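You operate a simulated robot arm through the tools that you are given. There is no shell and no other tool. Be economical: measure what you need, move in short steps, check, and stop when the job is done.

Carry out the task below with a simulated two-armed robot. There is one attempt and no reset: what you move stays moved.

## Task
Pick up the blue plug with square grip with one hand, pass it to the other hand and put it in the inside of the steel basin. Set down upright: blue plug with square grip.

Only the result counts: the job must be done as asked and must still hold three seconds after the hand-in. Knocking over, shifting, dropping, spilling or breaking anything else fails it.

## Robot
Two 7-joint arms with two-finger parallel grippers on one trunk, on a base that drives. Base frame: it is fixed to the floor where the robot stands at the start and does not move with it; the origin is under the middle of the robot, x ahead of it, y to its left, z up. Units: m, rad, N and s.
The left shoulder is at the start at [0.05, 0.168, 1.032], the right one opposite. With the tool pointing down near the work surface each hand reaches from about 0.1 to 0.64 m from the robot's upright axis, wherever it stands, measured 20 degrees to its own side. Places, roughly: inside of the steel basin [0.4, -1.1, 0.9]. Payload 1.57 kg a hand.
The TCP of each hand is the grasp point between the finger pads, 0.03 m short of the fingertips. In the tool frame z runs along the fingers and y along their closing line. Largest opening 0.08 m; finger width 0.017, thickness 0.012; the body of the gripper, 0.04 by 0.082 m, starts 0.08 m behind the TCP.
Orientation is told as [roll, pitch, yaw] about the base's x, y, z axes, in that order, counted from this pose: with the fingers straight down and closing along the base's y, the tool's x points along the base's -x, its y along +y and its z along -z.

## Interface
- The arms move only by the tool jog_arm. It takes "left_commands", "right_commands" or both (then of equal length, played together; a hand with none holds still); each is one flat list of numbers, 7 for each row, row after row: the turn, a rotation vector about the tool's x, y, z in rad, then the shift along the tool's x, y, z in m, then the gripper command, from -1 (fully open) to 1 (shut), values between in proportion. In form: [ax, ay, az, dx, dy, dz, grip, ax, ay, az, dx, dy, dz, grip, ...]. A call has 1 to 12 rows; each row is the pose to reach, as a shift and turn from the pose commanded when the call began, along the tool's axes at that moment. Rows are played at 5 a second. More than 0.05 m and 0.15 rad between two rows, or a gripper value outside its range, and nothing of the call is played. Where a pose cannot be reached the arm comes as near as it can. A force on the tool above 40 N (or 10 N above the force at the start of the call, whichever is more), or a blocked arm, ends the call early, and 0.2 s more pass. The fingers move at their own pace (about 0.045 m/s each) and stop on an object; they squeeze with about 32 N. The grip force told is the motor's: it shows also when the fingers shut on nothing. Time passes only in rows, and 0.2 s behind the last, so rows that repeat a pose let the fingers close. The reply holds the time, the measured pose of the TCP, the force on the tool along the base axes, the opening and the grip force, in the units named above and with some noise, with the torque about the TCP (base axes, N m) and any sound that the robot's microphone picked up.
- Cameras (640 x 400 px; columns grow to the right, rows downward): "scene" is now at [0.1319, 0.0237, 1.2677]; the picture's right is [0.24, -0.97, 0.00], its down [-0.33, -0.08, -0.94] and it looks along [0.91, 0.23, -0.34] (base axes); focal length 257 px, centre (320, 200). "left" rides on the left gripper at [0.072, 0.007, -0.122] in its tool frame; the picture's right is [-0.09, 1.00, 0.00], its down [-0.84, -0.08, -0.54] and it looks along [-0.54, -0.05, 0.84] (tool axes); focal length 238 px, centre (320, 200). "right" rides on the right gripper at [0.072, -0.007, -0.122] in its tool frame; the picture's right is [0.09, 1.00, 0.00], its down [-0.84, 0.08, -0.54] and it looks along [-0.54, 0.05, 0.84] (tool axes); focal length 238 px, centre (320, 200). There is no depth. A picture from a camera that has moved, and an enlarged one, comes with that camera's place and axes in the base frame and with its lens.
- camera(camera): a new picture of that camera. It takes no simulated time.
- move_column(by): slides the trunk up (or, below 0, down) by that many m; the arms and the scene camera ride with it, the base frame stays. It gives what a move gives, with no picture.
- roll_base(legs): drives the robot by 1 to 6 legs, each [ahead, left, turn to the left] in m, m and rad, along the robot's own axes; the way and the turn of a leg run together, so that a leg with both is an arc; at most 1.5 m and 3.142 rad a leg. The arms and the cameras ride along, it lands a little off, and it stops where it bumps. It gives what a move gives.
- turn_head(pan, tilt): turns the head with the scene camera to pan (to the left, within 1.396 rad either way) and tilt (down, from -0.506 to 1.204), counted from straight ahead of the robot. It gives what a move gives.
- inspect(camera, box): a new picture of the part [left, top, right, bottom] of that camera's present view, enlarged. It takes no simulated time.
- sign_off(): hands the job in; it is judged then, once.

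Work in short steps. Places have to be worked out from the pictures, the camera data and where the tool is seen: move nearer, look again, correct. Check each grasp and each placing, and mend what went wrong. You have 120 turns and 100 pictures in all, those below and enlarged ones among them. Open the grippers and draw the arms clear of the work before you hand the job in, unless the task says otherwise; then end with one line.

The tools are called after "Request:" as a command line: name --argument value ..., lists and objects as JSON in quotes. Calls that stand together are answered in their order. jog_arm: Moves the arms, as the interface text tells. Its arguments: {"type":"object","properties":{"left_commands":{"type":"array"},"right_commands":{"type":"array"}},"required":[]} The other tools are called the same way: move_column (by) slides the trunk up or down; roll_base (legs) drives the base; turn_head (pan, tilt) turns the head that bears the scene camera; camera (camera) takes a picture; inspect (camera, box) takes an enlarged picture of a part of a camera's view; sign_off () hands the job in.

At the start:

```text
clock: 0.0
left_eef_pos: [0.4634, 0.3259, 1.1277]
left_tool_rot: [0.0, -0.001, -0.001]
left_force: [0.4, 0.4, -0.1]
left_wrist_torque: [-0.02, 0.04, 0.01]
left_gripper_width: 0.0799
left_grip_force: 0.0
right_eef_pos: [0.4093, -0.0298, 1.1425]
right_tool_rot: [-0.002, -0.001, 0.0]
right_force: [0.1, 0.2, 0.7]
right_wrist_torque: [0.01, -0.03, 0.0]
right_gripper_width: 0.0799
right_grip_force: 0.1
trunk travel left (down, up): [-0.2, 0.243]
robot x, y, heading: [0.0021, 0.0016, 0.003]
head pan, tilt: [0.246, 0.344]
```

scene: 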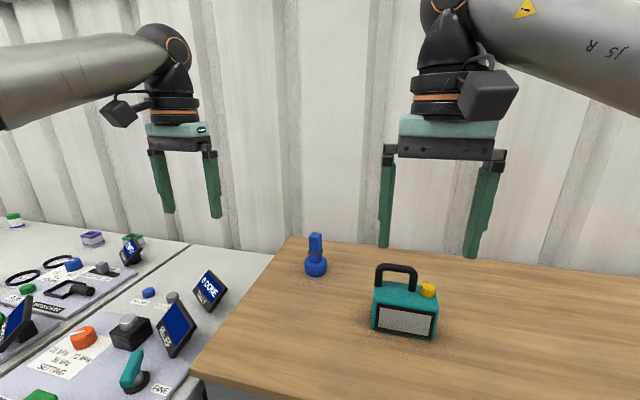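
right: 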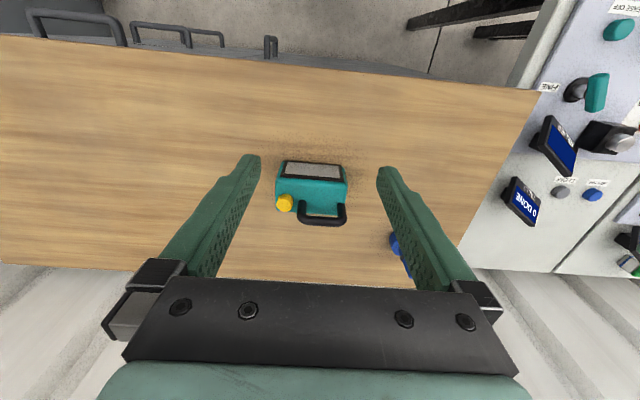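
left: 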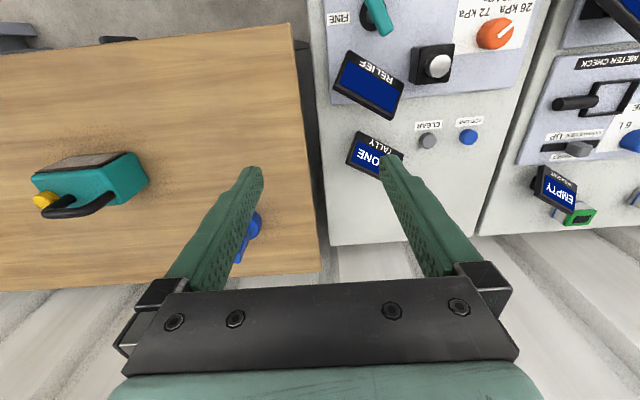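

The blue plug stands near the table's far-left corner, at roughly (0.64, 0.16). I'll enlarge it to see its shape.

Request:
inspect --camera "scene" --box '[270, 215, 366, 285]'

Request:
inspect --camera "left" --box '[200, 180, 320, 280]'

Request:
turn_head --pan -1.1 --tilt 0.45

Request:
camera --camera "scene"

```text
5.71 times, centred on (318, 250) of scene
camera zoom: at [0.1319, 0.0237, 1.2677], right [0.24, -0.97, 0.0], down [-0.33, -0.08, -0.94], along [0.91, 0.23, -0.34], focal length 1469 px, centre (331, -86)
```

zoom: 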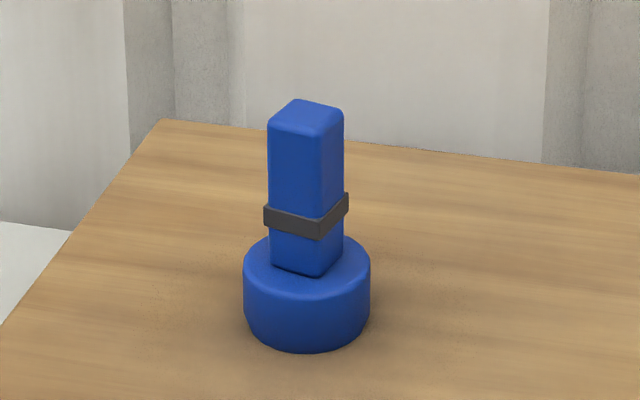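

```text
4.00 times, centred on (260, 230) of left
camera zoom: at [0.3913, 0.3316, 1.2507], right [0.09, 1.0, 0.0], down [0.84, -0.08, 0.54], along [0.54, -0.05, -0.84], focal length 953 px, centre (560, 80)
```

zoom: 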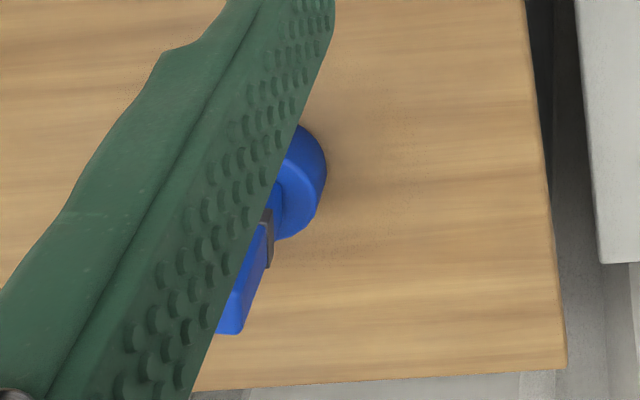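

```text
clock: 1.5
left_eef_pos: [0.4639, 0.3253, 1.1275]
left_tool_rot: [0.0, 0.001, 0.0]
left_force: [0.1, 0.9, -0.3]
left_wrist_torque: [0.01, 0.03, 0.02]
left_gripper_width: 0.0801
left_grip_force: 0.0
right_eef_pos: [0.41, -0.0307, 1.1417]
right_tool_rot: [0.001, -0.001, -0.001]
right_force: [-0.4, 0.1, 0.2]
right_wrist_torque: [-0.02, 0.03, 0.0]
right_gripper_width: 0.0802
right_grip_force: 0.0
trunk travel left (down, up): [-0.2, 0.243]
robot x, y, heading: [0.0001, 0.0002, 0.0]
head pan, tilt: [-1.1, 0.45]
```

```text
94 pictures are left
camera scene: at [0.0833, -0.0809, 1.2578], right [-0.89, -0.45, 0.0], down [-0.2, 0.39, -0.9], along [0.41, -0.8, -0.44], focal length 257 px, centre (320, 200)
```

scene: 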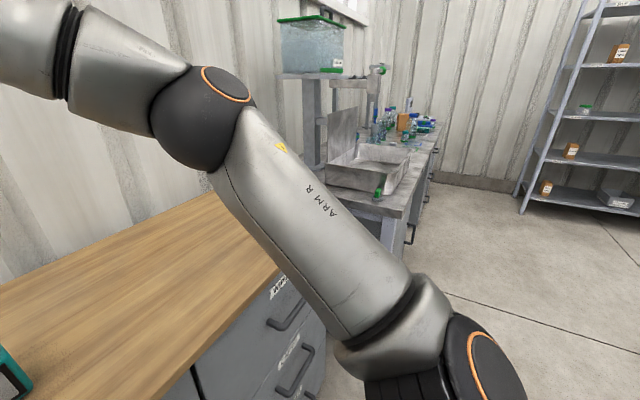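

The plug's base is about 5 cm wide, with a square grip of about 2.5 cm whose top is near z≈0.98 and which is yawed about -8°. I'll take it low with the left hand pitched forward, so the right hand can later take the top from above. First I pitch the left hand and bring it behind the plug.

Request:
jog_arm --left_commands '[0, -0.12, 0, 0, -0.017, 0.0, -1, 0, -0.24, 0, 0, -0.034, 0.01, -1, 0, -0.36, 0, 0, -0.05, 0.02, -1, 0, -0.48, 0, 0, -0.07, 0.03, -1, 0, -0.6, 0, 0, -0.09, 0.04, -1, 0, -0.72, 0, 0, -0.105, 0.05, -1, 0, -0.84, 0, 0, -0.12, 0.06, -1, 0, -0.96, 0, 0, -0.138, 0.07, -1, 0, -0.96, 0, 0, -0.138, 0.07, -1]'

Request:
turn_head --pan 0.246 --tilt 0.5

Request:
camera --camera "left"

Request:
camera --camera "scene"

```text
clock: 3.5
left_eef_pos: [0.4646, 0.1855, 1.0583]
left_tool_rot: [-0.001, -0.962, 0.0]
left_force: [-0.1, -0.2, -0.3]
left_wrist_torque: [-0.01, 0.02, -0.03]
left_gripper_width: 0.0799
left_grip_force: 0.0
right_eef_pos: [0.4094, -0.0303, 1.1417]
right_tool_rot: [-0.001, -0.001, 0.001]
right_force: [0.1, 0.1, 0.3]
right_wrist_torque: [-0.02, -0.01, 0.0]
right_gripper_width: 0.08
right_grip_force: 0.0
trunk travel left (down, up): [-0.2, 0.243]
robot x, y, heading: [0.0, -0.0023, -0.002]
head pan, tilt: [-1.1, 0.45]
```

```text
clock: 5.0
left_eef_pos: [0.4646, 0.1859, 1.0594]
left_tool_rot: [-0.001, -0.959, 0.0]
left_force: [-0.8, 0.0, 0.0]
left_wrist_torque: [-0.02, 0.01, -0.01]
left_gripper_width: 0.08
left_grip_force: 0.1
right_eef_pos: [0.4111, -0.031, 1.1415]
right_tool_rot: [0.001, 0.0, 0.001]
right_force: [-0.1, 0.6, -0.1]
right_wrist_torque: [0.01, -0.03, 0.04]
right_gripper_width: 0.0802
right_grip_force: 0.1
trunk travel left (down, up): [-0.2, 0.243]
robot x, y, heading: [-0.0029, -0.0002, -0.005]
head pan, tilt: [0.246, 0.499]
```

```text
93 pictures are left
camera left: at [0.3234, 0.1919, 1.0708], right [0.05, 1.0, 0.08], down [0.04, -0.08, 1.0], along [1.0, -0.05, -0.04], focal length 238 px, centre (320, 200)
```

left: 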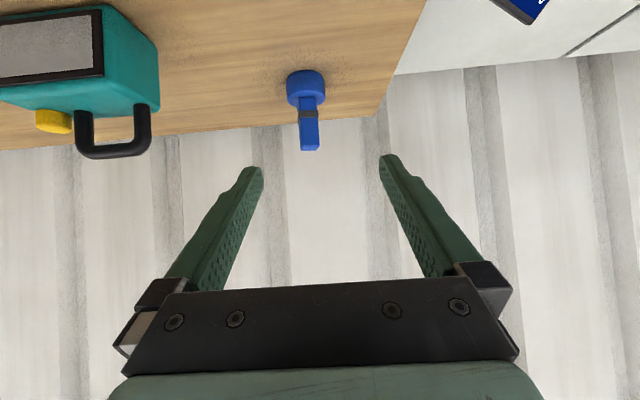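

```text
92 pictures are left
camera scene: at [0.1298, 0.0231, 1.2533], right [0.24, -0.97, 0.0], down [-0.46, -0.12, -0.88], along [0.85, 0.21, -0.48], focal length 257 px, centre (320, 200)
```

scene: 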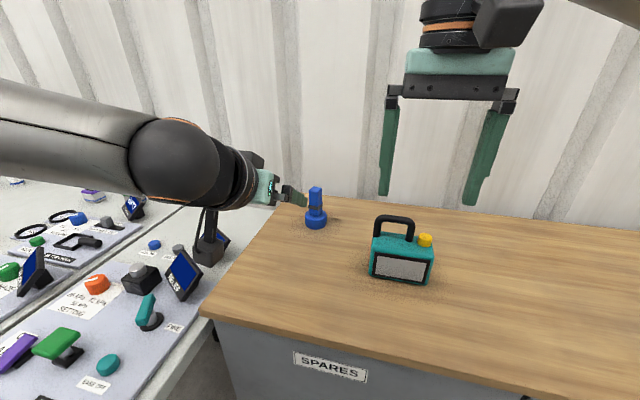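

The left camera puts the plug at about (0.658, 0.166), which agrees with the scene estimate. I'll zoom in to check its yaw and heights.

Request:
inspect --camera "left" --box '[268, 60, 348, 160]'

Request:
inspect --camera "scene" --box '[270, 170, 366, 230]'

```text
4.00 times, centred on (308, 110) of left
camera zoom: at [0.3234, 0.1919, 1.0708], right [0.05, 1.0, 0.08], down [0.04, -0.08, 1.0], along [1.0, -0.05, -0.04], focal length 953 px, centre (368, 560)
```

zoom: 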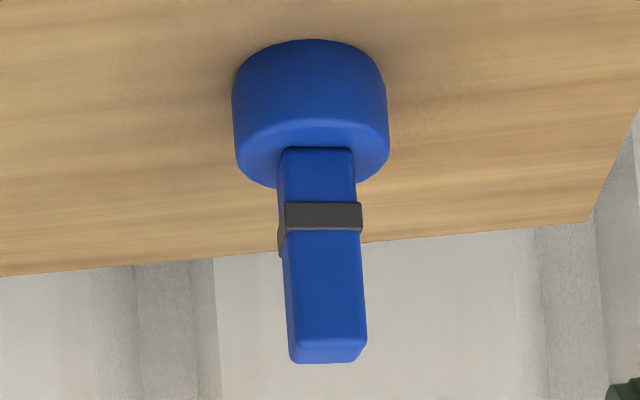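

```text
6.67 times, centred on (318, 200) of scene
camera zoom: at [0.1298, 0.0231, 1.2533], right [0.24, -0.97, 0.0], down [-0.46, -0.12, -0.88], along [0.85, 0.21, -0.48], focal length 1713 px, centre (333, 200)
```

zoom: 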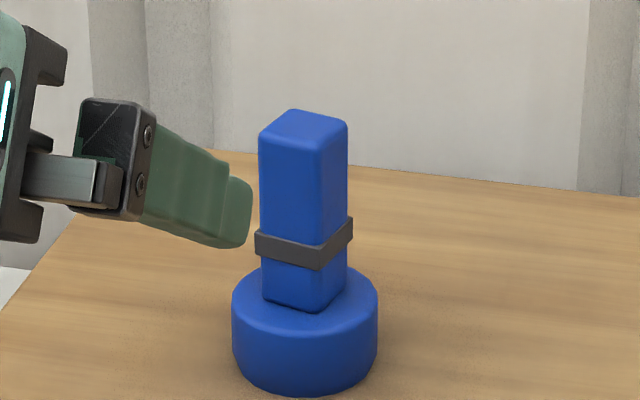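

From this view the grip is yawed about -10°, its top is at z≈0.984, the base top is at ≈0.912 and the dark band sits at 0.934–0.943. I yaw the left hand to match and advance to about 8 cm short of the grip.

Request:
jog_arm --left_commands '[0.072, 0, 0.05, -0.008, 0.014, -0.006, -1, 0.143, 0, 0.1, -0.007, 0.007, 0.03, -1, 0.143, 0, 0.1, -0.007, 0.003, 0.065, -1, 0.143, 0, 0.1, -0.007, -0.002, 0.1, -1, 0.143, 0, 0.1, -0.007, -0.006, 0.132, -1, 0.143, 0, 0.1, -0.007, -0.006, 0.132, -1]'

Request:
camera --camera "left"

Request:
inspect --camera "scene" --box '[240, 160, 368, 240]'

```text
clock: 6.4
left_eef_pos: [0.5768, 0.1836, 0.9867]
left_tool_rot: [0.0, -0.96, -0.174]
left_force: [0.0, 0.2, 0.1]
left_wrist_torque: [0.02, -0.01, -0.01]
left_gripper_width: 0.08
left_grip_force: 0.0
right_eef_pos: [0.4097, -0.0302, 1.1411]
right_tool_rot: [0.001, -0.001, -0.001]
right_force: [0.0, 0.7, -0.4]
right_wrist_torque: [-0.02, 0.04, -0.01]
right_gripper_width: 0.0799
right_grip_force: 0.0
trunk travel left (down, up): [-0.2, 0.243]
robot x, y, heading: [0.0017, -0.002, 0.001]
head pan, tilt: [0.246, 0.499]
```

```text
89 pictures are left
camera left: at [0.4391, 0.2142, 0.9983], right [0.22, 0.97, 0.08], down [0.02, -0.08, 1.0], along [0.97, -0.22, -0.04], focal length 238 px, centre (320, 200)
```

left: 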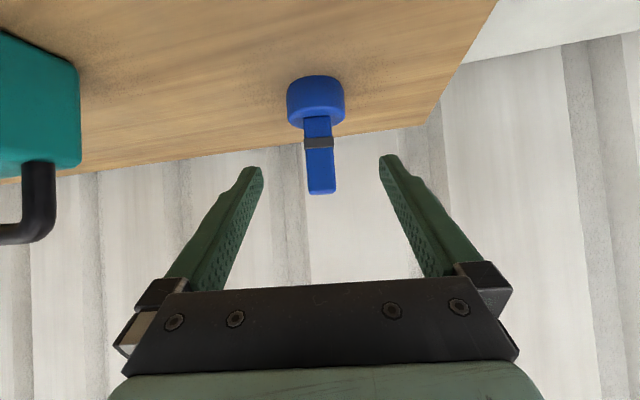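

```text
5.00 times, centred on (304, 200) of scene
camera zoom: at [0.1297, 0.0232, 1.2533], right [0.24, -0.97, 0.0], down [-0.46, -0.12, -0.88], along [0.85, 0.21, -0.48], focal length 1285 px, centre (400, 200)
```

zoom: 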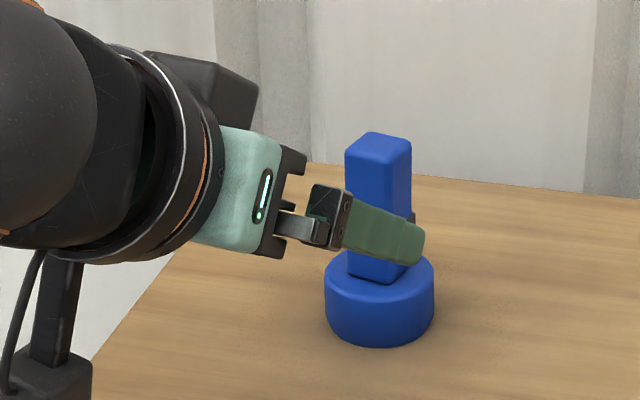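

The grip lines up with the finger centreline to within about 2 mm. I advance 8.5 cm along the fingers, raised 5 mm to clear the base, and check before closing.

Request:
jog_arm --left_commands '[0, 0, 0, -0.005, 0, 0.03, -1, 0, 0, 0, -0.005, 0, 0.06, -1, 0, 0, 0, -0.005, 0, 0.082, -1, 0, 0, 0, -0.005, 0, 0.082, -1]'

Request:
camera --camera "left"

Request:
inspect --camera "scene" --box '[240, 160, 368, 240]'

```text
clock: 7.4
left_eef_pos: [0.6458, 0.1699, 0.9442]
left_tool_rot: [0.001, -0.96, -0.174]
left_force: [0.2, 0.3, 0.0]
left_wrist_torque: [0.03, -0.02, 0.03]
left_gripper_width: 0.0801
left_grip_force: 0.0
right_eef_pos: [0.4111, -0.0302, 1.1416]
right_tool_rot: [0.0, 0.001, -0.001]
right_force: [-0.2, 0.6, 0.6]
right_wrist_torque: [0.02, 0.04, 0.02]
right_gripper_width: 0.08
right_grip_force: 0.1
trunk travel left (down, up): [-0.2, 0.243]
robot x, y, heading: [-0.0018, -0.0003, -0.001]
head pan, tilt: [0.246, 0.499]
```

```text
87 pictures are left
camera left: at [0.5073, 0.2006, 0.9563], right [0.22, 0.97, 0.08], down [0.02, -0.08, 1.0], along [0.97, -0.22, -0.04], focal length 238 px, centre (320, 200)
```

left: 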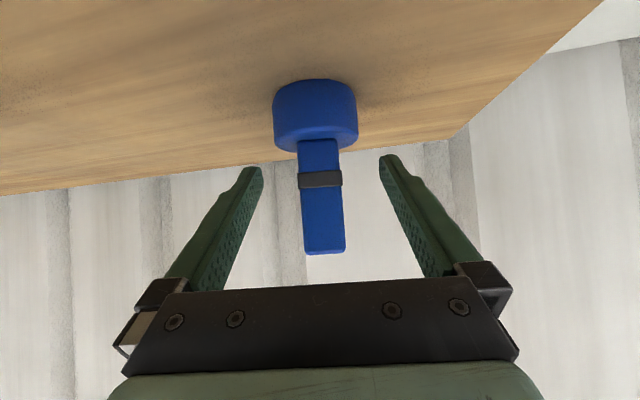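

```text
5.00 times, centred on (304, 200) of scene
camera zoom: at [0.1297, 0.0232, 1.2533], right [0.24, -0.97, 0.0], down [-0.46, -0.12, -0.88], along [0.85, 0.21, -0.48], focal length 1285 px, centre (400, 200)
```

zoom: 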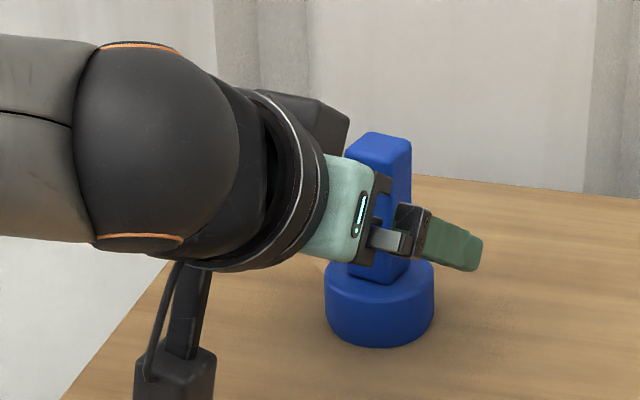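

The fingers straddle the band with the tips about 8 mm past the grip's centre. I go 4 mm further and close.

Request:
jog_arm --left_commands '[0, 0, 0, 0, 0, 0.004, -1, 0, 0, 0, 0, 0, 0.004, 0.5, 0, 0, 0, 0, 0, 0.004, 1, 0, 0, 0, 0, 0, 0.004, 1, 0, 0, 0, 0, 0, 0.004, 1, 0, 0, 0, 0, 0, 0.004, 1, 0, 0, 0, 0, 0, 0.004, 1]'

Request:
camera --camera "left"

```text
clock: 9.0
left_eef_pos: [0.6477, 0.1685, 0.9421]
left_tool_rot: [-0.001, -0.961, -0.173]
left_force: [0.2, -0.5, -0.3]
left_wrist_torque: [-0.04, -0.08, -0.02]
left_gripper_width: 0.0255
left_grip_force: 32.5
right_eef_pos: [0.4097, -0.0304, 1.1418]
right_tool_rot: [-0.001, 0.0, 0.0]
right_force: [0.4, -0.2, -0.2]
right_wrist_torque: [-0.01, 0.03, 0.03]
right_gripper_width: 0.0801
right_grip_force: 0.0
trunk travel left (down, up): [-0.2, 0.243]
robot x, y, heading: [0.0007, 0.0008, 0.003]
head pan, tilt: [0.246, 0.499]
```

```text
85 pictures are left
camera left: at [0.5109, 0.1997, 0.9546], right [0.22, 0.97, 0.08], down [0.02, -0.08, 1.0], along [0.97, -0.22, -0.04], focal length 238 px, centre (320, 200)
```

left: 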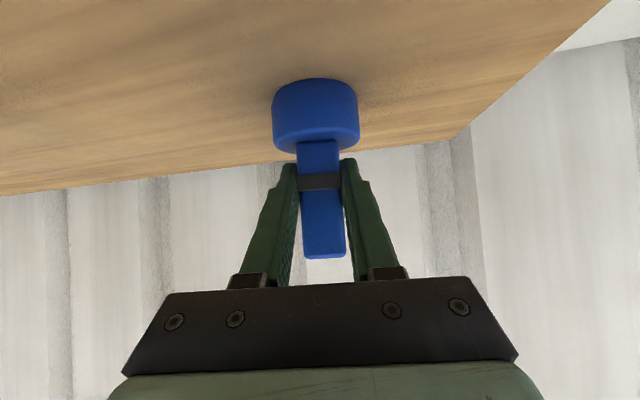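

The grip is firm at a width of 25.5 mm. I lift the left hand 12 cm straight up, and meanwhile turn the right hand 90° and move it right and up out of the way.

Request:
jog_arm --left_commands '[0, 0, 0, -0.008, 0, -0.006, 1, 0, 0, 0, -0.016, 0, -0.0115, 1, 0, 0, 0, -0.0245, 0, -0.017, 1, 0, 0, 0, -0.033, 0, -0.023, 1, 0, 0, 0, -0.041, 0, -0.029, 1, 0, 0, 0, -0.049, 0, -0.0345, 1, 0, 0, 0, -0.057, 0, -0.04, 1, 0, 0, 0, -0.065, 0, -0.046, 1, 0, 0, 0, -0.0735, 0, -0.052, 1, 0, 0, 0, -0.082, 0, -0.0575, 1, 0, 0, 0, -0.09, 0, -0.063, 1, 0, 0, 0, -0.098, 0, -0.069, 1]' --right_commands '[0, 0, -0.131, -0.0025, -0.017, -0.008, -1, 0, 0, -0.262, -0.005, -0.033, -0.016, -1, 0, 0, -0.393, -0.0075, -0.05, -0.025, -1, 0, 0, -0.524, -0.01, -0.067, -0.033, -1, 0, 0, -0.654, -0.0125, -0.083, -0.041, -1, 0, 0, -0.785, -0.015, -0.1, -0.05, -1, 0, 0, -0.916, -0.0175, -0.117, -0.058, -1, 0, 0, -1.047, -0.02, -0.133, -0.066, -1, 0, 0, -1.178, -0.0225, -0.15, -0.075, -1, 0, 0, -1.309, -0.025, -0.167, -0.083, -1, 0, 0, -1.44, -0.0275, -0.183, -0.091, -1, 0, 0, -1.571, -0.03, -0.2, -0.1, -1]'

Request:
camera --camera "scene"

Request:
camera --camera "left"

```text
clock: 11.6
left_eef_pos: [0.6479, 0.1692, 1.0613]
left_tool_rot: [0.001, -0.959, -0.173]
left_force: [0.6, 0.4, -1.7]
left_wrist_torque: [0.01, 0.04, -0.03]
left_gripper_width: 0.0257
left_grip_force: 32.0
right_eef_pos: [0.2617, -0.0927, 1.1053]
right_tool_rot: [0.0, -0.003, 1.566]
right_force: [-0.4, 0.0, 0.0]
right_wrist_torque: [-0.01, -0.05, -0.01]
right_gripper_width: 0.0801
right_grip_force: 0.1
right hand out of reach, approached as far as the arm can: row 6, 7, 8, 9, 10, 11, 12
trunk travel left (down, up): [-0.2, 0.243]
robot x, y, heading: [-0.0005, -0.0019, -0.005]
head pan, tilt: [0.246, 0.499]
```

```text
84 pictures are left
camera scene: at [0.1299, 0.0235, 1.2533], right [0.24, -0.97, 0.0], down [-0.46, -0.12, -0.88], along [0.85, 0.21, -0.48], focal length 257 px, centre (320, 200)
```

scene: 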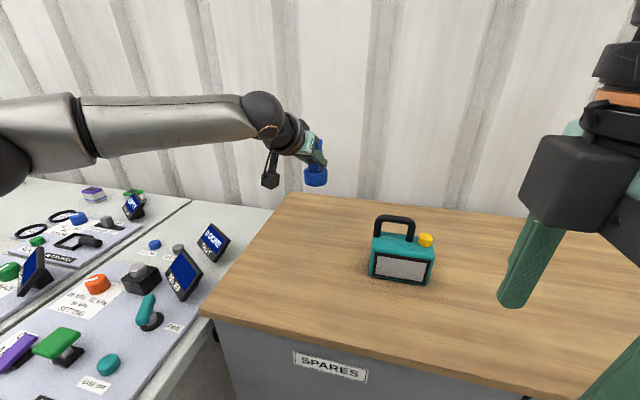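

```text
83 pictures are left
camera left: at [0.51, 0.1995, 1.0732], right [0.22, 0.97, 0.08], down [0.02, -0.08, 1.0], along [0.97, -0.22, -0.04], focal length 238 px, centre (320, 200)
```

left: 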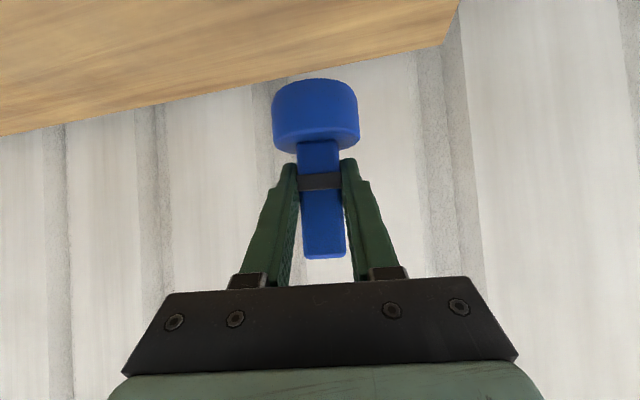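

The plug is lifted cleanly. The right hand hit its reach limit because it was too high for the tool-down pose. I raise the trunk so that both hands can work lower relative to the shoulders, then bring the right hand down a little and read where it goes.

Request:
move_column --by 0.15

Request:
jog_arm --right_commands '[0, 0, 0, 0.02, 0, 0.04, -1, 0, 0, 0, 0.04, 0, 0.08, -1, 0, 0, 0, 0.04, 0, 0.08, -1]'

```text
clock: 13.3
left_eef_pos: [0.6481, 0.1684, 1.2113]
left_tool_rot: [-0.001, -0.958, -0.171]
left_force: [-0.7, 0.5, -1.0]
left_wrist_torque: [0.01, 0.05, -0.03]
left_gripper_width: 0.0255
left_grip_force: 32.2
right_eef_pos: [0.262, -0.0928, 1.2547]
right_tool_rot: [-0.001, -0.002, 1.565]
right_force: [-0.3, 0.1, -1.0]
right_wrist_torque: [0.0, -0.02, 0.02]
right_gripper_width: 0.0801
right_grip_force: 0.1
trunk travel left (down, up): [-0.35, 0.093]
robot x, y, heading: [-0.0025, -0.0006, 0.0]
head pan, tilt: [0.246, 0.499]
```

```text
clock: 14.2
left_eef_pos: [0.6477, 0.1686, 1.2106]
left_tool_rot: [0.001, -0.96, -0.173]
left_force: [0.2, 0.1, -0.9]
left_wrist_torque: [0.01, 0.03, -0.01]
left_gripper_width: 0.026
left_grip_force: 32.1
right_eef_pos: [0.2575, -0.1316, 1.1738]
right_tool_rot: [-0.002, -0.003, 1.564]
right_force: [0.0, -0.7, -0.9]
right_wrist_torque: [0.01, -0.05, 0.01]
right_gripper_width: 0.0801
right_grip_force: 0.1
trunk travel left (down, up): [-0.35, 0.093]
robot x, y, heading: [0.0017, 0.0025, -0.0]
head pan, tilt: [0.246, 0.499]
```

The right hand now follows from its actual pose. I bring the left hand with the plug in front of the trunk, to about (0.45, 0.02, 1.12), while the right hand moves out to the right.

Request:
jog_arm --left_commands '[0, 0, 0, 0.0171, -0.0181, -0.0087, 1, 0, 0, 0, 0.0342, -0.0362, -0.0174, 1, 0, 0, 0, 0.0513, -0.0543, -0.0261, 1, 0, 0, 0, 0.0684, -0.0724, -0.0348, 1, 0, 0, 0, 0.0855, -0.0905, -0.0436, 1, 0, 0, 0, 0.1026, -0.1086, -0.0523, 1, 0, 0, 0, 0.1197, -0.1267, -0.061, 1, 0, 0, 0, 0.1368, -0.1448, -0.0697, 1, 0, 0, 0, 0.1539, -0.1629, -0.0784, 1, 0, 0, 0, 0.171, -0.181, -0.0871, 1]' --right_commands '[0, 0, 0, 0.03, -0.01, 0, -1, 0, 0, 0, 0.06, -0.02, 0, -1, 0, 0, 0, 0.09, -0.03, 0, -1, 0, 0, 0, 0.12, -0.045, 0, -1, 0, 0, 0, 0.13, -0.06, 0, -1, 0, 0, 0, 0.13, -0.08, 0, -1, 0, 0, 0, 0.13, -0.1, 0, -1, 0, 0, 0, 0.13, -0.12, 0, -1, 0, 0, 0, 0.13, -0.14, -0.01, -1, 0, 0, 0, 0.13, -0.16, -0.02, -1]'

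Request:
turn_head --pan 0.0 --tilt 0.6

Request:
camera --camera "scene"

Request:
camera --camera "right"

```text
clock: 16.4
left_eef_pos: [0.4453, 0.0647, 1.119]
left_tool_rot: [-0.002, -0.962, -0.172]
left_force: [-0.6, -0.2, -1.2]
left_wrist_torque: [-0.01, -0.03, 0.0]
left_gripper_width: 0.0255
left_grip_force: 32.4
left hand out of reach, approached as far as the arm can: row 7, 8, 9, 10
right_eef_pos: [0.2684, -0.1516, 1.1545]
right_tool_rot: [-0.004, -0.003, 1.565]
right_force: [0.1, 0.5, 0.0]
right_wrist_torque: [0.0, -0.02, -0.01]
right_gripper_width: 0.0796
right_grip_force: 0.1
right hand out of reach, approached as far as the arm can: row 1, 2, 3, 4, 5, 6, 7, 8, 9, 10
trunk travel left (down, up): [-0.35, 0.093]
robot x, y, heading: [-0.0014, -0.002, 0.0]
head pan, tilt: [0.246, 0.499]
```

```text
clock: 17.1
left_eef_pos: [0.4476, 0.0654, 1.1164]
left_tool_rot: [-0.001, -0.959, -0.175]
left_force: [-0.5, 0.3, -1.9]
left_wrist_torque: [0.04, 0.02, 0.01]
left_gripper_width: 0.026
left_grip_force: 31.7
right_eef_pos: [0.268, -0.1531, 1.1542]
right_tool_rot: [-0.002, -0.003, 1.563]
right_force: [-0.1, -0.1, -0.4]
right_wrist_torque: [-0.02, 0.01, -0.03]
right_gripper_width: 0.0802
right_grip_force: 0.0
trunk travel left (down, up): [-0.35, 0.093]
robot x, y, heading: [0.0017, -0.0006, 0.001]
head pan, tilt: [0.0, 0.6]
```

```text
82 pictures are left
camera scene: at [0.1299, 0.0011, 1.3942], right [0.0, -1.0, 0.0], down [-0.56, 0.0, -0.83], along [0.83, 0.0, -0.56], focal length 257 px, centre (320, 200)
```

scene: 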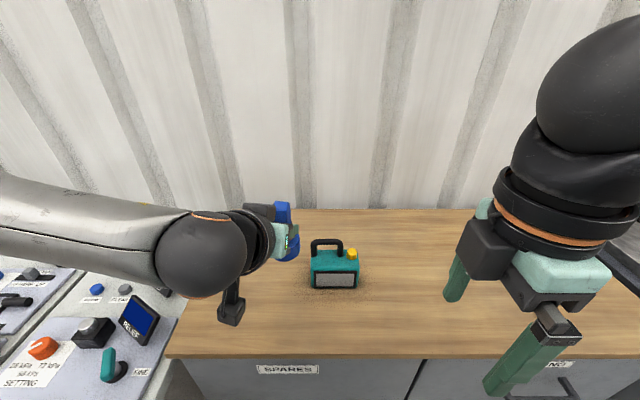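

```text
81 pictures are left
camera right: at [0.2742, -0.2244, 1.2773], right [-1.0, -0.09, 0.0], down [-0.07, 0.84, 0.54], along [-0.04, 0.54, -0.84], focal length 238 px, centre (320, 200)
```

right: 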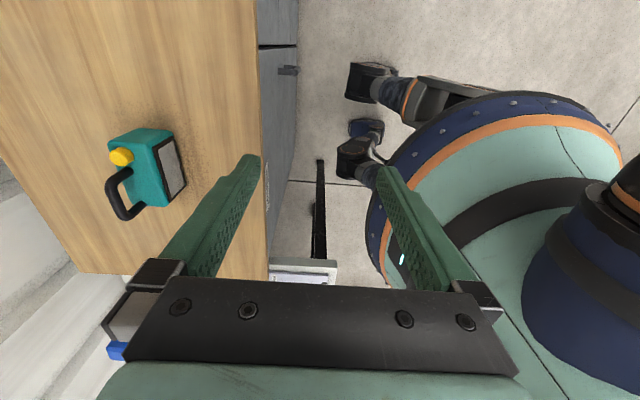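

Right yaw +90° is close to a joint limit. Instead I'll yaw the left hand so its fingers point right (about -80°) and bring the right hand back to a yaw near 0.2, which keeps the perpendicular handover geometry.

Request:
jog_arm --left_commands '[0.098, 0, 0.069, 0, 0, 0, 1, 0.197, 0, 0.138, 0, 0, 0, 1, 0.295, 0, 0.207, 0, 0, 0, 1, 0.393, 0, 0.276, 0, 0, 0, 1, 0.492, 0, 0.345, 0, 0, 0, 1, 0.59, 0, 0.413, 0, 0, 0, 1, 0.688, 0, 0.482, 0, 0, 0, 1, 0.786, 0, 0.551, 0, 0, 0, 1, 0.885, 0, 0.62, 0, 0, 0, 1, 0.983, 0, 0.689, 0, 0, 0, 1]' --right_commands '[0, 0, 0.135, 0.01, 0, 0, -1, 0, 0, 0.27, 0.02, 0, 0, -1, 0, 0, 0.405, 0.03, -0.01, 0, -1, 0, 0, 0.54, 0.04, -0.025, 0, -1, 0, 0, 0.675, 0.05, -0.04, 0, -1, 0, 0, 0.81, 0.06, -0.055, 0, -1, 0, 0, 0.945, 0.07, -0.07, -0.005, -1, 0, 0, 1.08, 0.07, -0.09, -0.01, -1, 0, 0, 1.215, 0.07, -0.11, -0.015, -1, 0, 0, 1.35, 0.07, -0.13, -0.02, -1]'

Request:
camera --camera "scene"

Request:
camera --camera "left"

```text
clock: 19.3
left_eef_pos: [0.4478, 0.0673, 1.1186]
left_tool_rot: [0.0, -0.961, -1.377]
left_force: [0.5, 0.1, -0.7]
left_wrist_torque: [0.06, -0.03, 0.02]
left_gripper_width: 0.0255
left_grip_force: 32.1
right_eef_pos: [0.3895, -0.2206, 1.1732]
right_tool_rot: [0.001, -0.002, 0.213]
right_force: [0.5, 0.2, -0.6]
right_wrist_torque: [-0.03, 0.03, 0.0]
right_gripper_width: 0.0803
right_grip_force: 0.1
trunk travel left (down, up): [-0.35, 0.093]
robot x, y, heading: [0.0022, 0.0028, -0.001]
head pan, tilt: [0.0, 0.6]
```

```text
80 pictures are left
camera scene: at [0.1304, 0.0011, 1.3941], right [0.0, -1.0, 0.0], down [-0.57, 0.0, -0.82], along [0.82, 0.0, -0.57], focal length 257 px, centre (320, 200)
```

scene: 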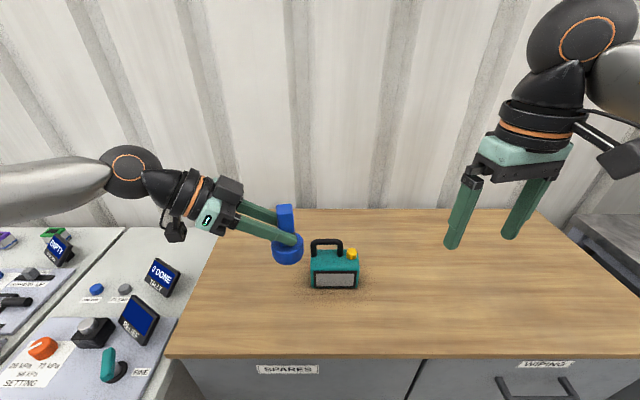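

```text
79 pictures are left
camera left: at [0.4263, 0.2068, 1.1316], right [0.99, 0.14, 0.08], down [-0.07, -0.05, 1.0], along [0.14, -0.99, -0.04], focal length 238 px, centre (320, 200)
```

left: 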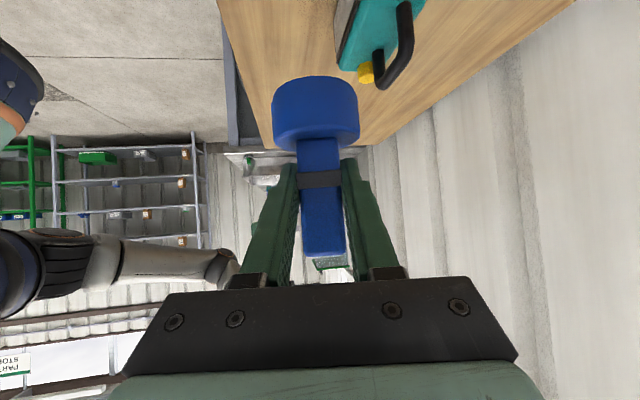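

The plug sits unchanged in the left hand, its axis at about (0.451, 0.057) and its top at z≈1.160. I bring the right hand, half open, to a point above the plug.

Request:
jog_arm --right_commands '[0, 0, 0.019, -0.01, 0.02, -0.03, -0.2, 0, 0, 0.019, -0.02, 0.05, -0.06, -0.2, 0, 0, 0.019, -0.035, 0.085, -0.067, -0.2, 0, 0, 0.019, -0.05, 0.12, -0.067, -0.2, 0, 0, 0.019, -0.065, 0.155, -0.067, -0.2, 0, 0, 0.019, -0.085, 0.19, -0.067, -0.2, 0, 0, 0.019, -0.105, 0.225, -0.067, -0.2, 0, 0, 0.019, -0.1187, 0.258, -0.067, -0.2, 0, 0, 0.019, -0.1187, 0.258, -0.067, -0.2]'

Request:
camera --camera "right"

Request:
camera --camera "scene"

```text
clock: 21.3
left_eef_pos: [0.4479, 0.0669, 1.1207]
left_tool_rot: [0.002, -0.959, -1.377]
left_force: [0.3, -0.5, -1.5]
left_wrist_torque: [-0.01, 0.02, -0.01]
left_gripper_width: 0.0256
left_grip_force: 31.7
right_eef_pos: [0.452, 0.0566, 1.2444]
right_tool_rot: [0.002, -0.004, 0.195]
right_force: [0.0, -0.6, -0.1]
right_wrist_torque: [0.01, 0.03, -0.02]
right_gripper_width: 0.0481
right_grip_force: 0.1
trunk travel left (down, up): [-0.35, 0.093]
robot x, y, heading: [0.002, 0.0033, -0.0]
head pan, tilt: [0.0, 0.6]
```

```text
78 pictures are left
camera right: at [0.3823, 0.036, 1.3677], right [-0.28, 0.96, 0.0], down [0.8, 0.24, 0.54], along [0.52, 0.16, -0.84], focal length 238 px, centre (320, 200)
```

right: 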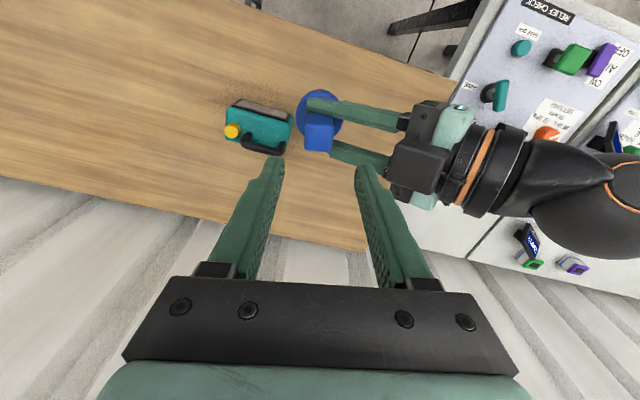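

```text
77 pictures are left
camera scene: at [0.1301, 0.0004, 1.3942], right [0.0, -1.0, 0.0], down [-0.57, 0.0, -0.82], along [0.82, 0.0, -0.57], focal length 257 px, centre (320, 200)
```

scene: 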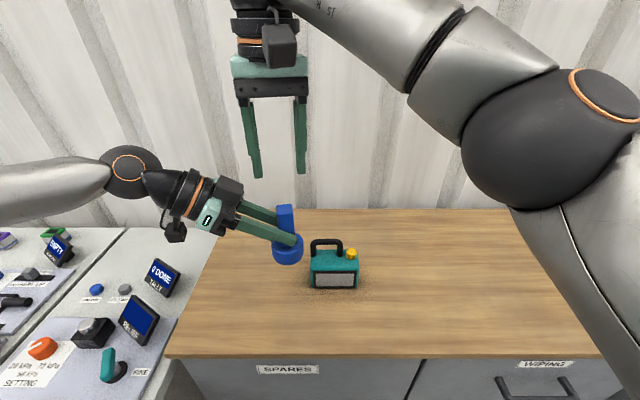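

The right camera confirms the plug top at about (0.454, 0.058), within 2 mm of the tool axis. I descend about 8 cm so the fingertips straddle only the upper grip.

Request:
jog_arm --right_commands '[0, 0, 0, -0.002, 0, 0.02, -0.2, 0, 0, 0, -0.002, 0, 0.04, -0.2, 0, 0, 0, -0.002, 0, 0.055, -0.2, 0, 0, 0, -0.002, 0, 0.068, -0.2, 0, 0, 0, -0.002, 0, 0.079, -0.2, 0, 0, 0, -0.002, 0, 0.079, -0.2]'

Request:
inspect --camera "scene" --box '[200, 150, 360, 280]'

Request:
camera --camera "right"

Request:
camera --camera "left"

```text
clock: 22.7
left_eef_pos: [0.4467, 0.0682, 1.1191]
left_tool_rot: [0.001, -0.959, -1.376]
left_force: [2.2, 0.0, -4.6]
left_wrist_torque: [-0.04, 0.06, -0.02]
left_gripper_width: 0.0255
left_grip_force: 31.8
right_eef_pos: [0.4541, 0.0586, 1.1644]
right_tool_rot: [0.004, -0.002, 0.197]
right_force: [-2.5, 0.4, 3.2]
right_wrist_torque: [0.05, 0.07, 0.08]
right_gripper_width: 0.0483
right_grip_force: 0.0
trunk travel left (down, up): [-0.35, 0.093]
robot x, y, heading: [0.0007, 0.0018, 0.001]
head pan, tilt: [0.0, 0.6]
```

```text
3.08 times, centred on (280, 215) of scene
camera zoom: at [0.13, 0.001, 1.3942], right [0.0, -1.0, 0.0], down [-0.56, 0.0, -0.83], along [0.83, 0.0, -0.56], focal length 791 px, centre (443, 154)
```

zoom: 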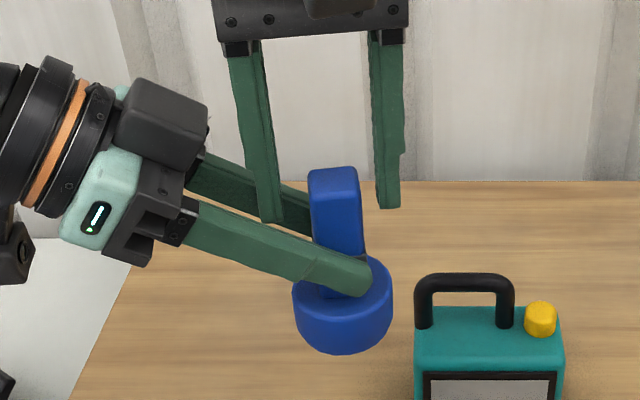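

```text
75 pictures are left
camera right: at [0.3845, 0.0383, 1.287], right [-0.28, 0.96, 0.0], down [0.8, 0.24, 0.54], along [0.52, 0.16, -0.84], focal length 238 px, centre (320, 200)
```

right: 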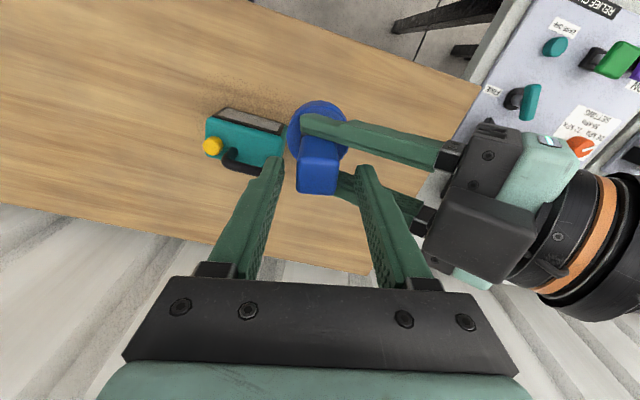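

```text
74 pictures are left
camera left: at [0.4258, 0.2069, 1.1314], right [0.99, 0.14, 0.08], down [-0.07, -0.05, 1.0], along [0.15, -0.99, -0.04], focal length 238 px, centre (320, 200)
```

left: 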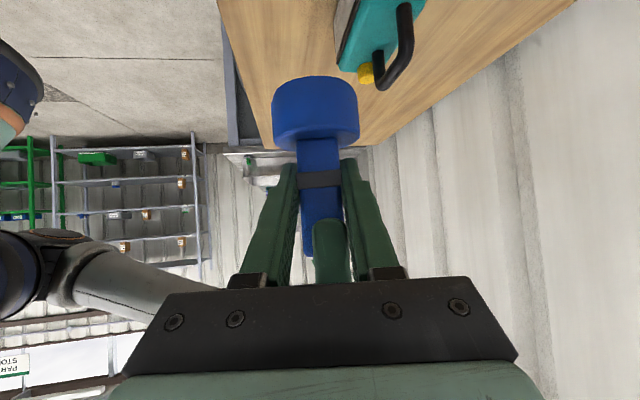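

A light contact shows (about 2.5 N): the right fingertip touches the left's +x finger, so I should shift slightly toward -x. I enlarge the right view to get the exact offset.

Request:
inspect --camera "right" --box '[240, 90, 420, 210]'

Request:
inspect --camera "left" --box '[250, 130, 400, 290]'

```text
3.33 times, centred on (330, 150) of right
camera zoom: at [0.3845, 0.0383, 1.287], right [-0.28, 0.96, 0.0], down [0.8, 0.24, 0.54], along [0.52, 0.16, -0.84], focal length 794 px, centre (287, 367)
```

zoom: 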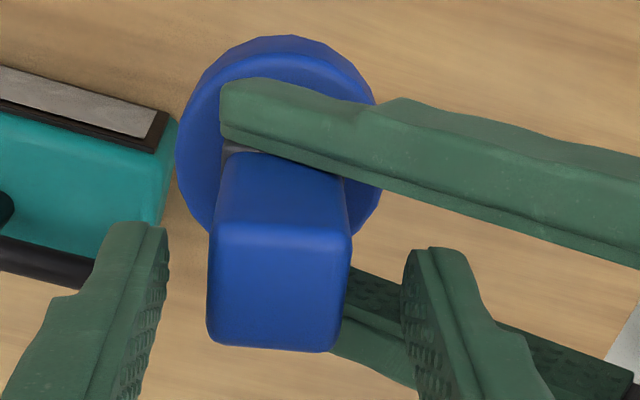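

```text
2.50 times, centred on (325, 210) of left
camera zoom: at [0.4258, 0.2069, 1.1314], right [0.99, 0.14, 0.08], down [-0.07, -0.05, 1.0], along [0.15, -0.99, -0.04], focal length 596 px, centre (308, 175)
```

zoom: 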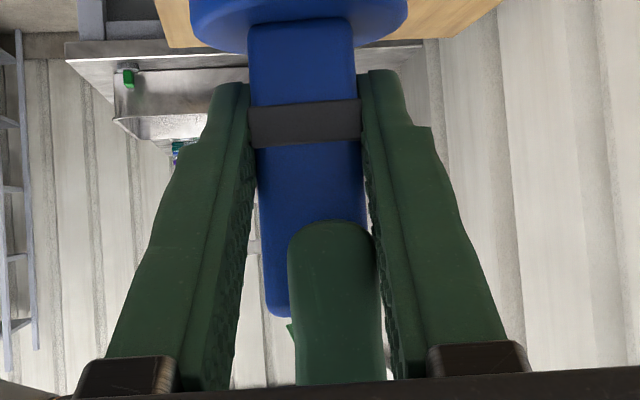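

The plug axis is at about (0.447, 0.057), so I shift the right hand 6 mm toward the robot and check the contact force.

Request:
jog_arm --right_commands '[0, 0, 0, 0.003, -0.0005, -0.001, -0.2, 0, 0, 0, 0.0055, -0.001, -0.001, -0.2, 0, 0, 0, 0.0055, -0.001, -0.001, -0.2]'

Request:
inspect --camera "left" --box '[250, 130, 400, 290]'

Request:
inspect --camera "right" --box '[240, 90, 420, 210]'

```text
clock: 23.5
left_eef_pos: [0.4464, 0.0654, 1.1198]
left_tool_rot: [0.001, -0.959, -1.375]
left_force: [0.0, -0.5, -0.9]
left_wrist_torque: [-0.01, 0.01, 0.03]
left_gripper_width: 0.0253
left_grip_force: 32.1
right_eef_pos: [0.4496, 0.0549, 1.1646]
right_tool_rot: [0.004, -0.002, 0.195]
right_force: [-0.8, 0.1, 1.2]
right_wrist_torque: [-0.01, -0.03, 0.01]
right_gripper_width: 0.0479
right_grip_force: 0.1
trunk travel left (down, up): [-0.35, 0.093]
robot x, y, heading: [-0.0004, 0.0047, -0.001]
head pan, tilt: [0.0, 0.6]
```

```text
2.50 times, centred on (325, 210) of left
camera zoom: at [0.4258, 0.2067, 1.1317], right [0.99, 0.14, 0.08], down [-0.07, -0.05, 1.0], along [0.15, -0.99, -0.04], focal length 596 px, centre (308, 175)
```

zoom: 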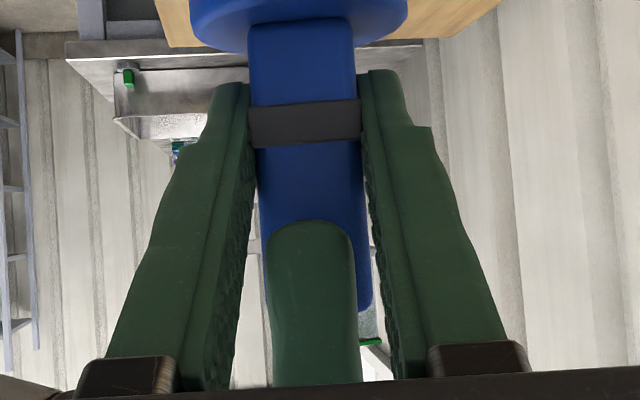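

```text
3.33 times, centred on (330, 150) of right
camera zoom: at [0.3801, 0.0359, 1.2871], right [-0.28, 0.96, 0.0], down [0.81, 0.24, 0.54], along [0.52, 0.16, -0.84], focal length 794 px, centre (287, 367)
```

zoom: 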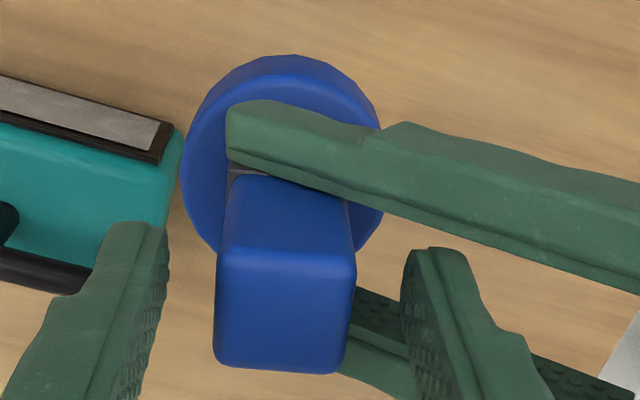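

The contact forces are gone and the right fingers are centred on the grip. I close the right hand.

Request:
jog_arm --right_commands '[0, 0, 0, 0, 0, 0, 0.2, 0, 0, 0, 0, 0, 0, 0.4, 0, 0, 0, 0, 0, 0, 1, 0, 0, 0, 0, 0, 0, 1, 0, 0, 0, 0, 0, 0, 1]'

Request:
inspect --camera "left" --box '[250, 130, 400, 290]'

Request:
inspect --camera "scene" --box '[200, 150, 360, 280]'

```text
clock: 24.7
left_eef_pos: [0.447, 0.0667, 1.1192]
left_tool_rot: [0.002, -0.962, -1.376]
left_force: [-1.6, 6.5, -0.2]
left_wrist_torque: [-0.35, -0.1, 0.03]
left_gripper_width: 0.0253
left_grip_force: 32.5
right_eef_pos: [0.4496, 0.0546, 1.1643]
right_tool_rot: [0.002, -0.001, 0.194]
right_force: [1.9, -5.7, -1.4]
right_wrist_torque: [0.12, 0.02, 0.02]
right_gripper_width: 0.0255
right_grip_force: 31.4
trunk travel left (down, up): [-0.35, 0.093]
robot x, y, heading: [0.0002, 0.0019, 0.003]
head pan, tilt: [0.0, 0.6]
```

```text
2.50 times, centred on (325, 210) of left
camera zoom: at [0.4258, 0.2069, 1.1316], right [0.99, 0.14, 0.08], down [-0.07, -0.05, 1.0], along [0.15, -0.99, -0.04], focal length 596 px, centre (308, 175)
```

zoom: 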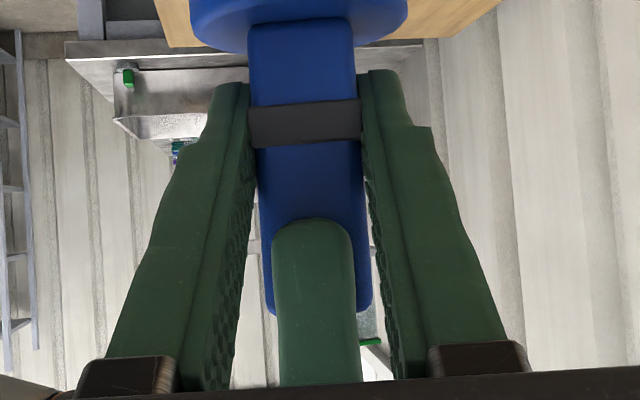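

```text
3.08 times, centred on (280, 215) of scene
camera zoom: at [0.13, 0.001, 1.3942], right [0.0, -1.0, 0.0], down [-0.57, 0.0, -0.83], along [0.83, 0.0, -0.57], focal length 791 px, centre (443, 154)
```

zoom: 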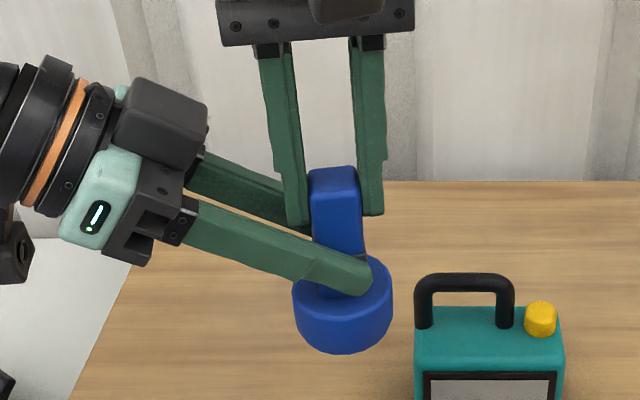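

Both hands hold the plug, with about 6 N of mutual push. I relieve it by moving the right hand 2 mm, then open the left hand.

Request:
jog_arm --left_commands '[0, 0, 0, 0, 0, 0, 1, 0, 0, 0, 0, 0, 0, 1, 0, 0, 0, 0, 0, 0, 0.2, 0, 0, 0, 0, 0, 0, 0, 0, 0, 0, 0, 0, 0, -0.2, 0, 0, 0, 0, 0, 0, -0.2]' --right_commands '[0, 0, 0, 0, 0.002, 0, 1, 0, 0, 0, 0, 0.002, 0, 1, 0, 0, 0, 0, 0.002, 0, 1, 0, 0, 0, 0, 0.002, 0, 1, 0, 0, 0, 0, 0.002, 0, 1, 0, 0, 0, 0, 0.002, 0, 1]'

Request:
inspect --camera "left" --box '[250, 130, 400, 290]'

```text
clock: 26.1
left_eef_pos: [0.4466, 0.0675, 1.119]
left_tool_rot: [0.002, -0.96, -1.376]
left_force: [0.4, -0.4, 0.5]
left_wrist_torque: [-0.03, -0.01, 0.04]
left_gripper_width: 0.0479
left_grip_force: 0.0
right_eef_pos: [0.4483, 0.0579, 1.1637]
right_tool_rot: [0.002, -0.002, 0.196]
right_force: [-0.3, 0.4, 0.5]
right_wrist_torque: [0.02, 0.02, 0.02]
right_gripper_width: 0.0254
right_grip_force: 31.8
trunk travel left (down, up): [-0.35, 0.093]
robot x, y, heading: [0.0004, -0.003, -0.002]
head pan, tilt: [0.0, 0.6]
```

```text
2.50 times, centred on (325, 210) of left
camera zoom: at [0.4258, 0.2067, 1.1316], right [0.99, 0.14, 0.08], down [-0.07, -0.05, 1.0], along [0.15, -0.99, -0.04], focal length 596 px, centre (308, 175)
```

zoom: 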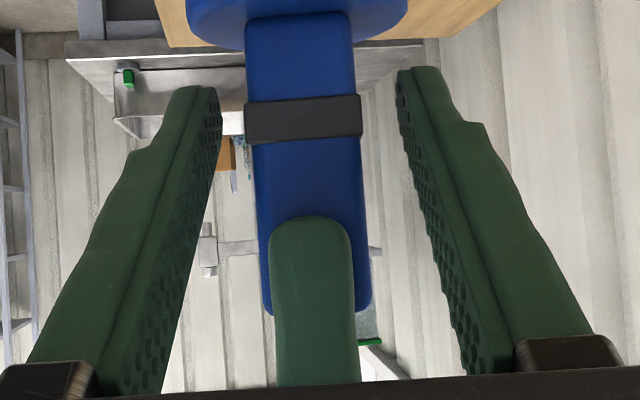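

The right hand holds the plug alone and the left fingers are clear. I retract the left hand straight back along its fingers.

Request:
jog_arm --left_commands '[0, 0, 0, 0, 0, -0.03, -0.2, 0, 0, 0, 0, 0, -0.06, -0.2, 0, 0, 0, 0, 0, -0.1, -0.2, 0, 0, 0, 0, 0, -0.14, -0.2, 0, 0, 0, 0, 0, -0.14, -0.2]'

Request:
camera --camera "scene"

Request:
camera --camera "right"

```text
clock: 27.3
left_eef_pos: [0.4217, 0.1769, 1.2006]
left_tool_rot: [0.003, -0.959, -1.376]
left_force: [-0.4, 0.1, 0.4]
left_wrist_torque: [-0.02, 0.02, -0.02]
left_gripper_width: 0.0478
left_grip_force: 0.2
right_eef_pos: [0.4485, 0.057, 1.1636]
right_tool_rot: [0.003, 0.0, 0.196]
right_force: [0.3, 0.2, -0.2]
right_wrist_torque: [0.02, -0.02, -0.01]
right_gripper_width: 0.0254
right_grip_force: 32.0
trunk travel left (down, up): [-0.35, 0.093]
robot x, y, heading: [0.0013, -0.0016, 0.002]
head pan, tilt: [0.0, 0.6]
```

```text
66 pictures are left
camera scene: at [0.1302, 0.0009, 1.3942], right [0.0, -1.0, 0.0], down [-0.57, 0.0, -0.82], along [0.82, 0.0, -0.57], focal length 257 px, centre (320, 200)
```

scene: 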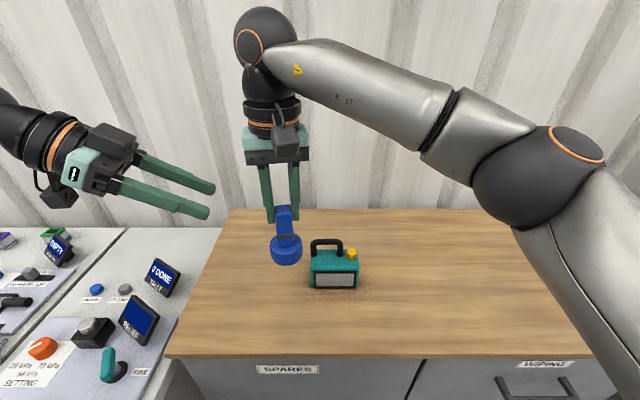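

```text
65 pictures are left
camera right: at [0.3796, 0.0377, 1.2865], right [-0.28, 0.96, 0.0], down [0.81, 0.24, 0.54], along [0.52, 0.16, -0.84], focal length 238 px, centre (320, 200)
```

right: 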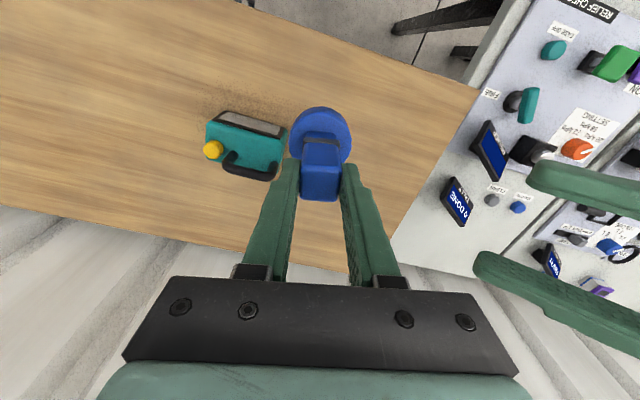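

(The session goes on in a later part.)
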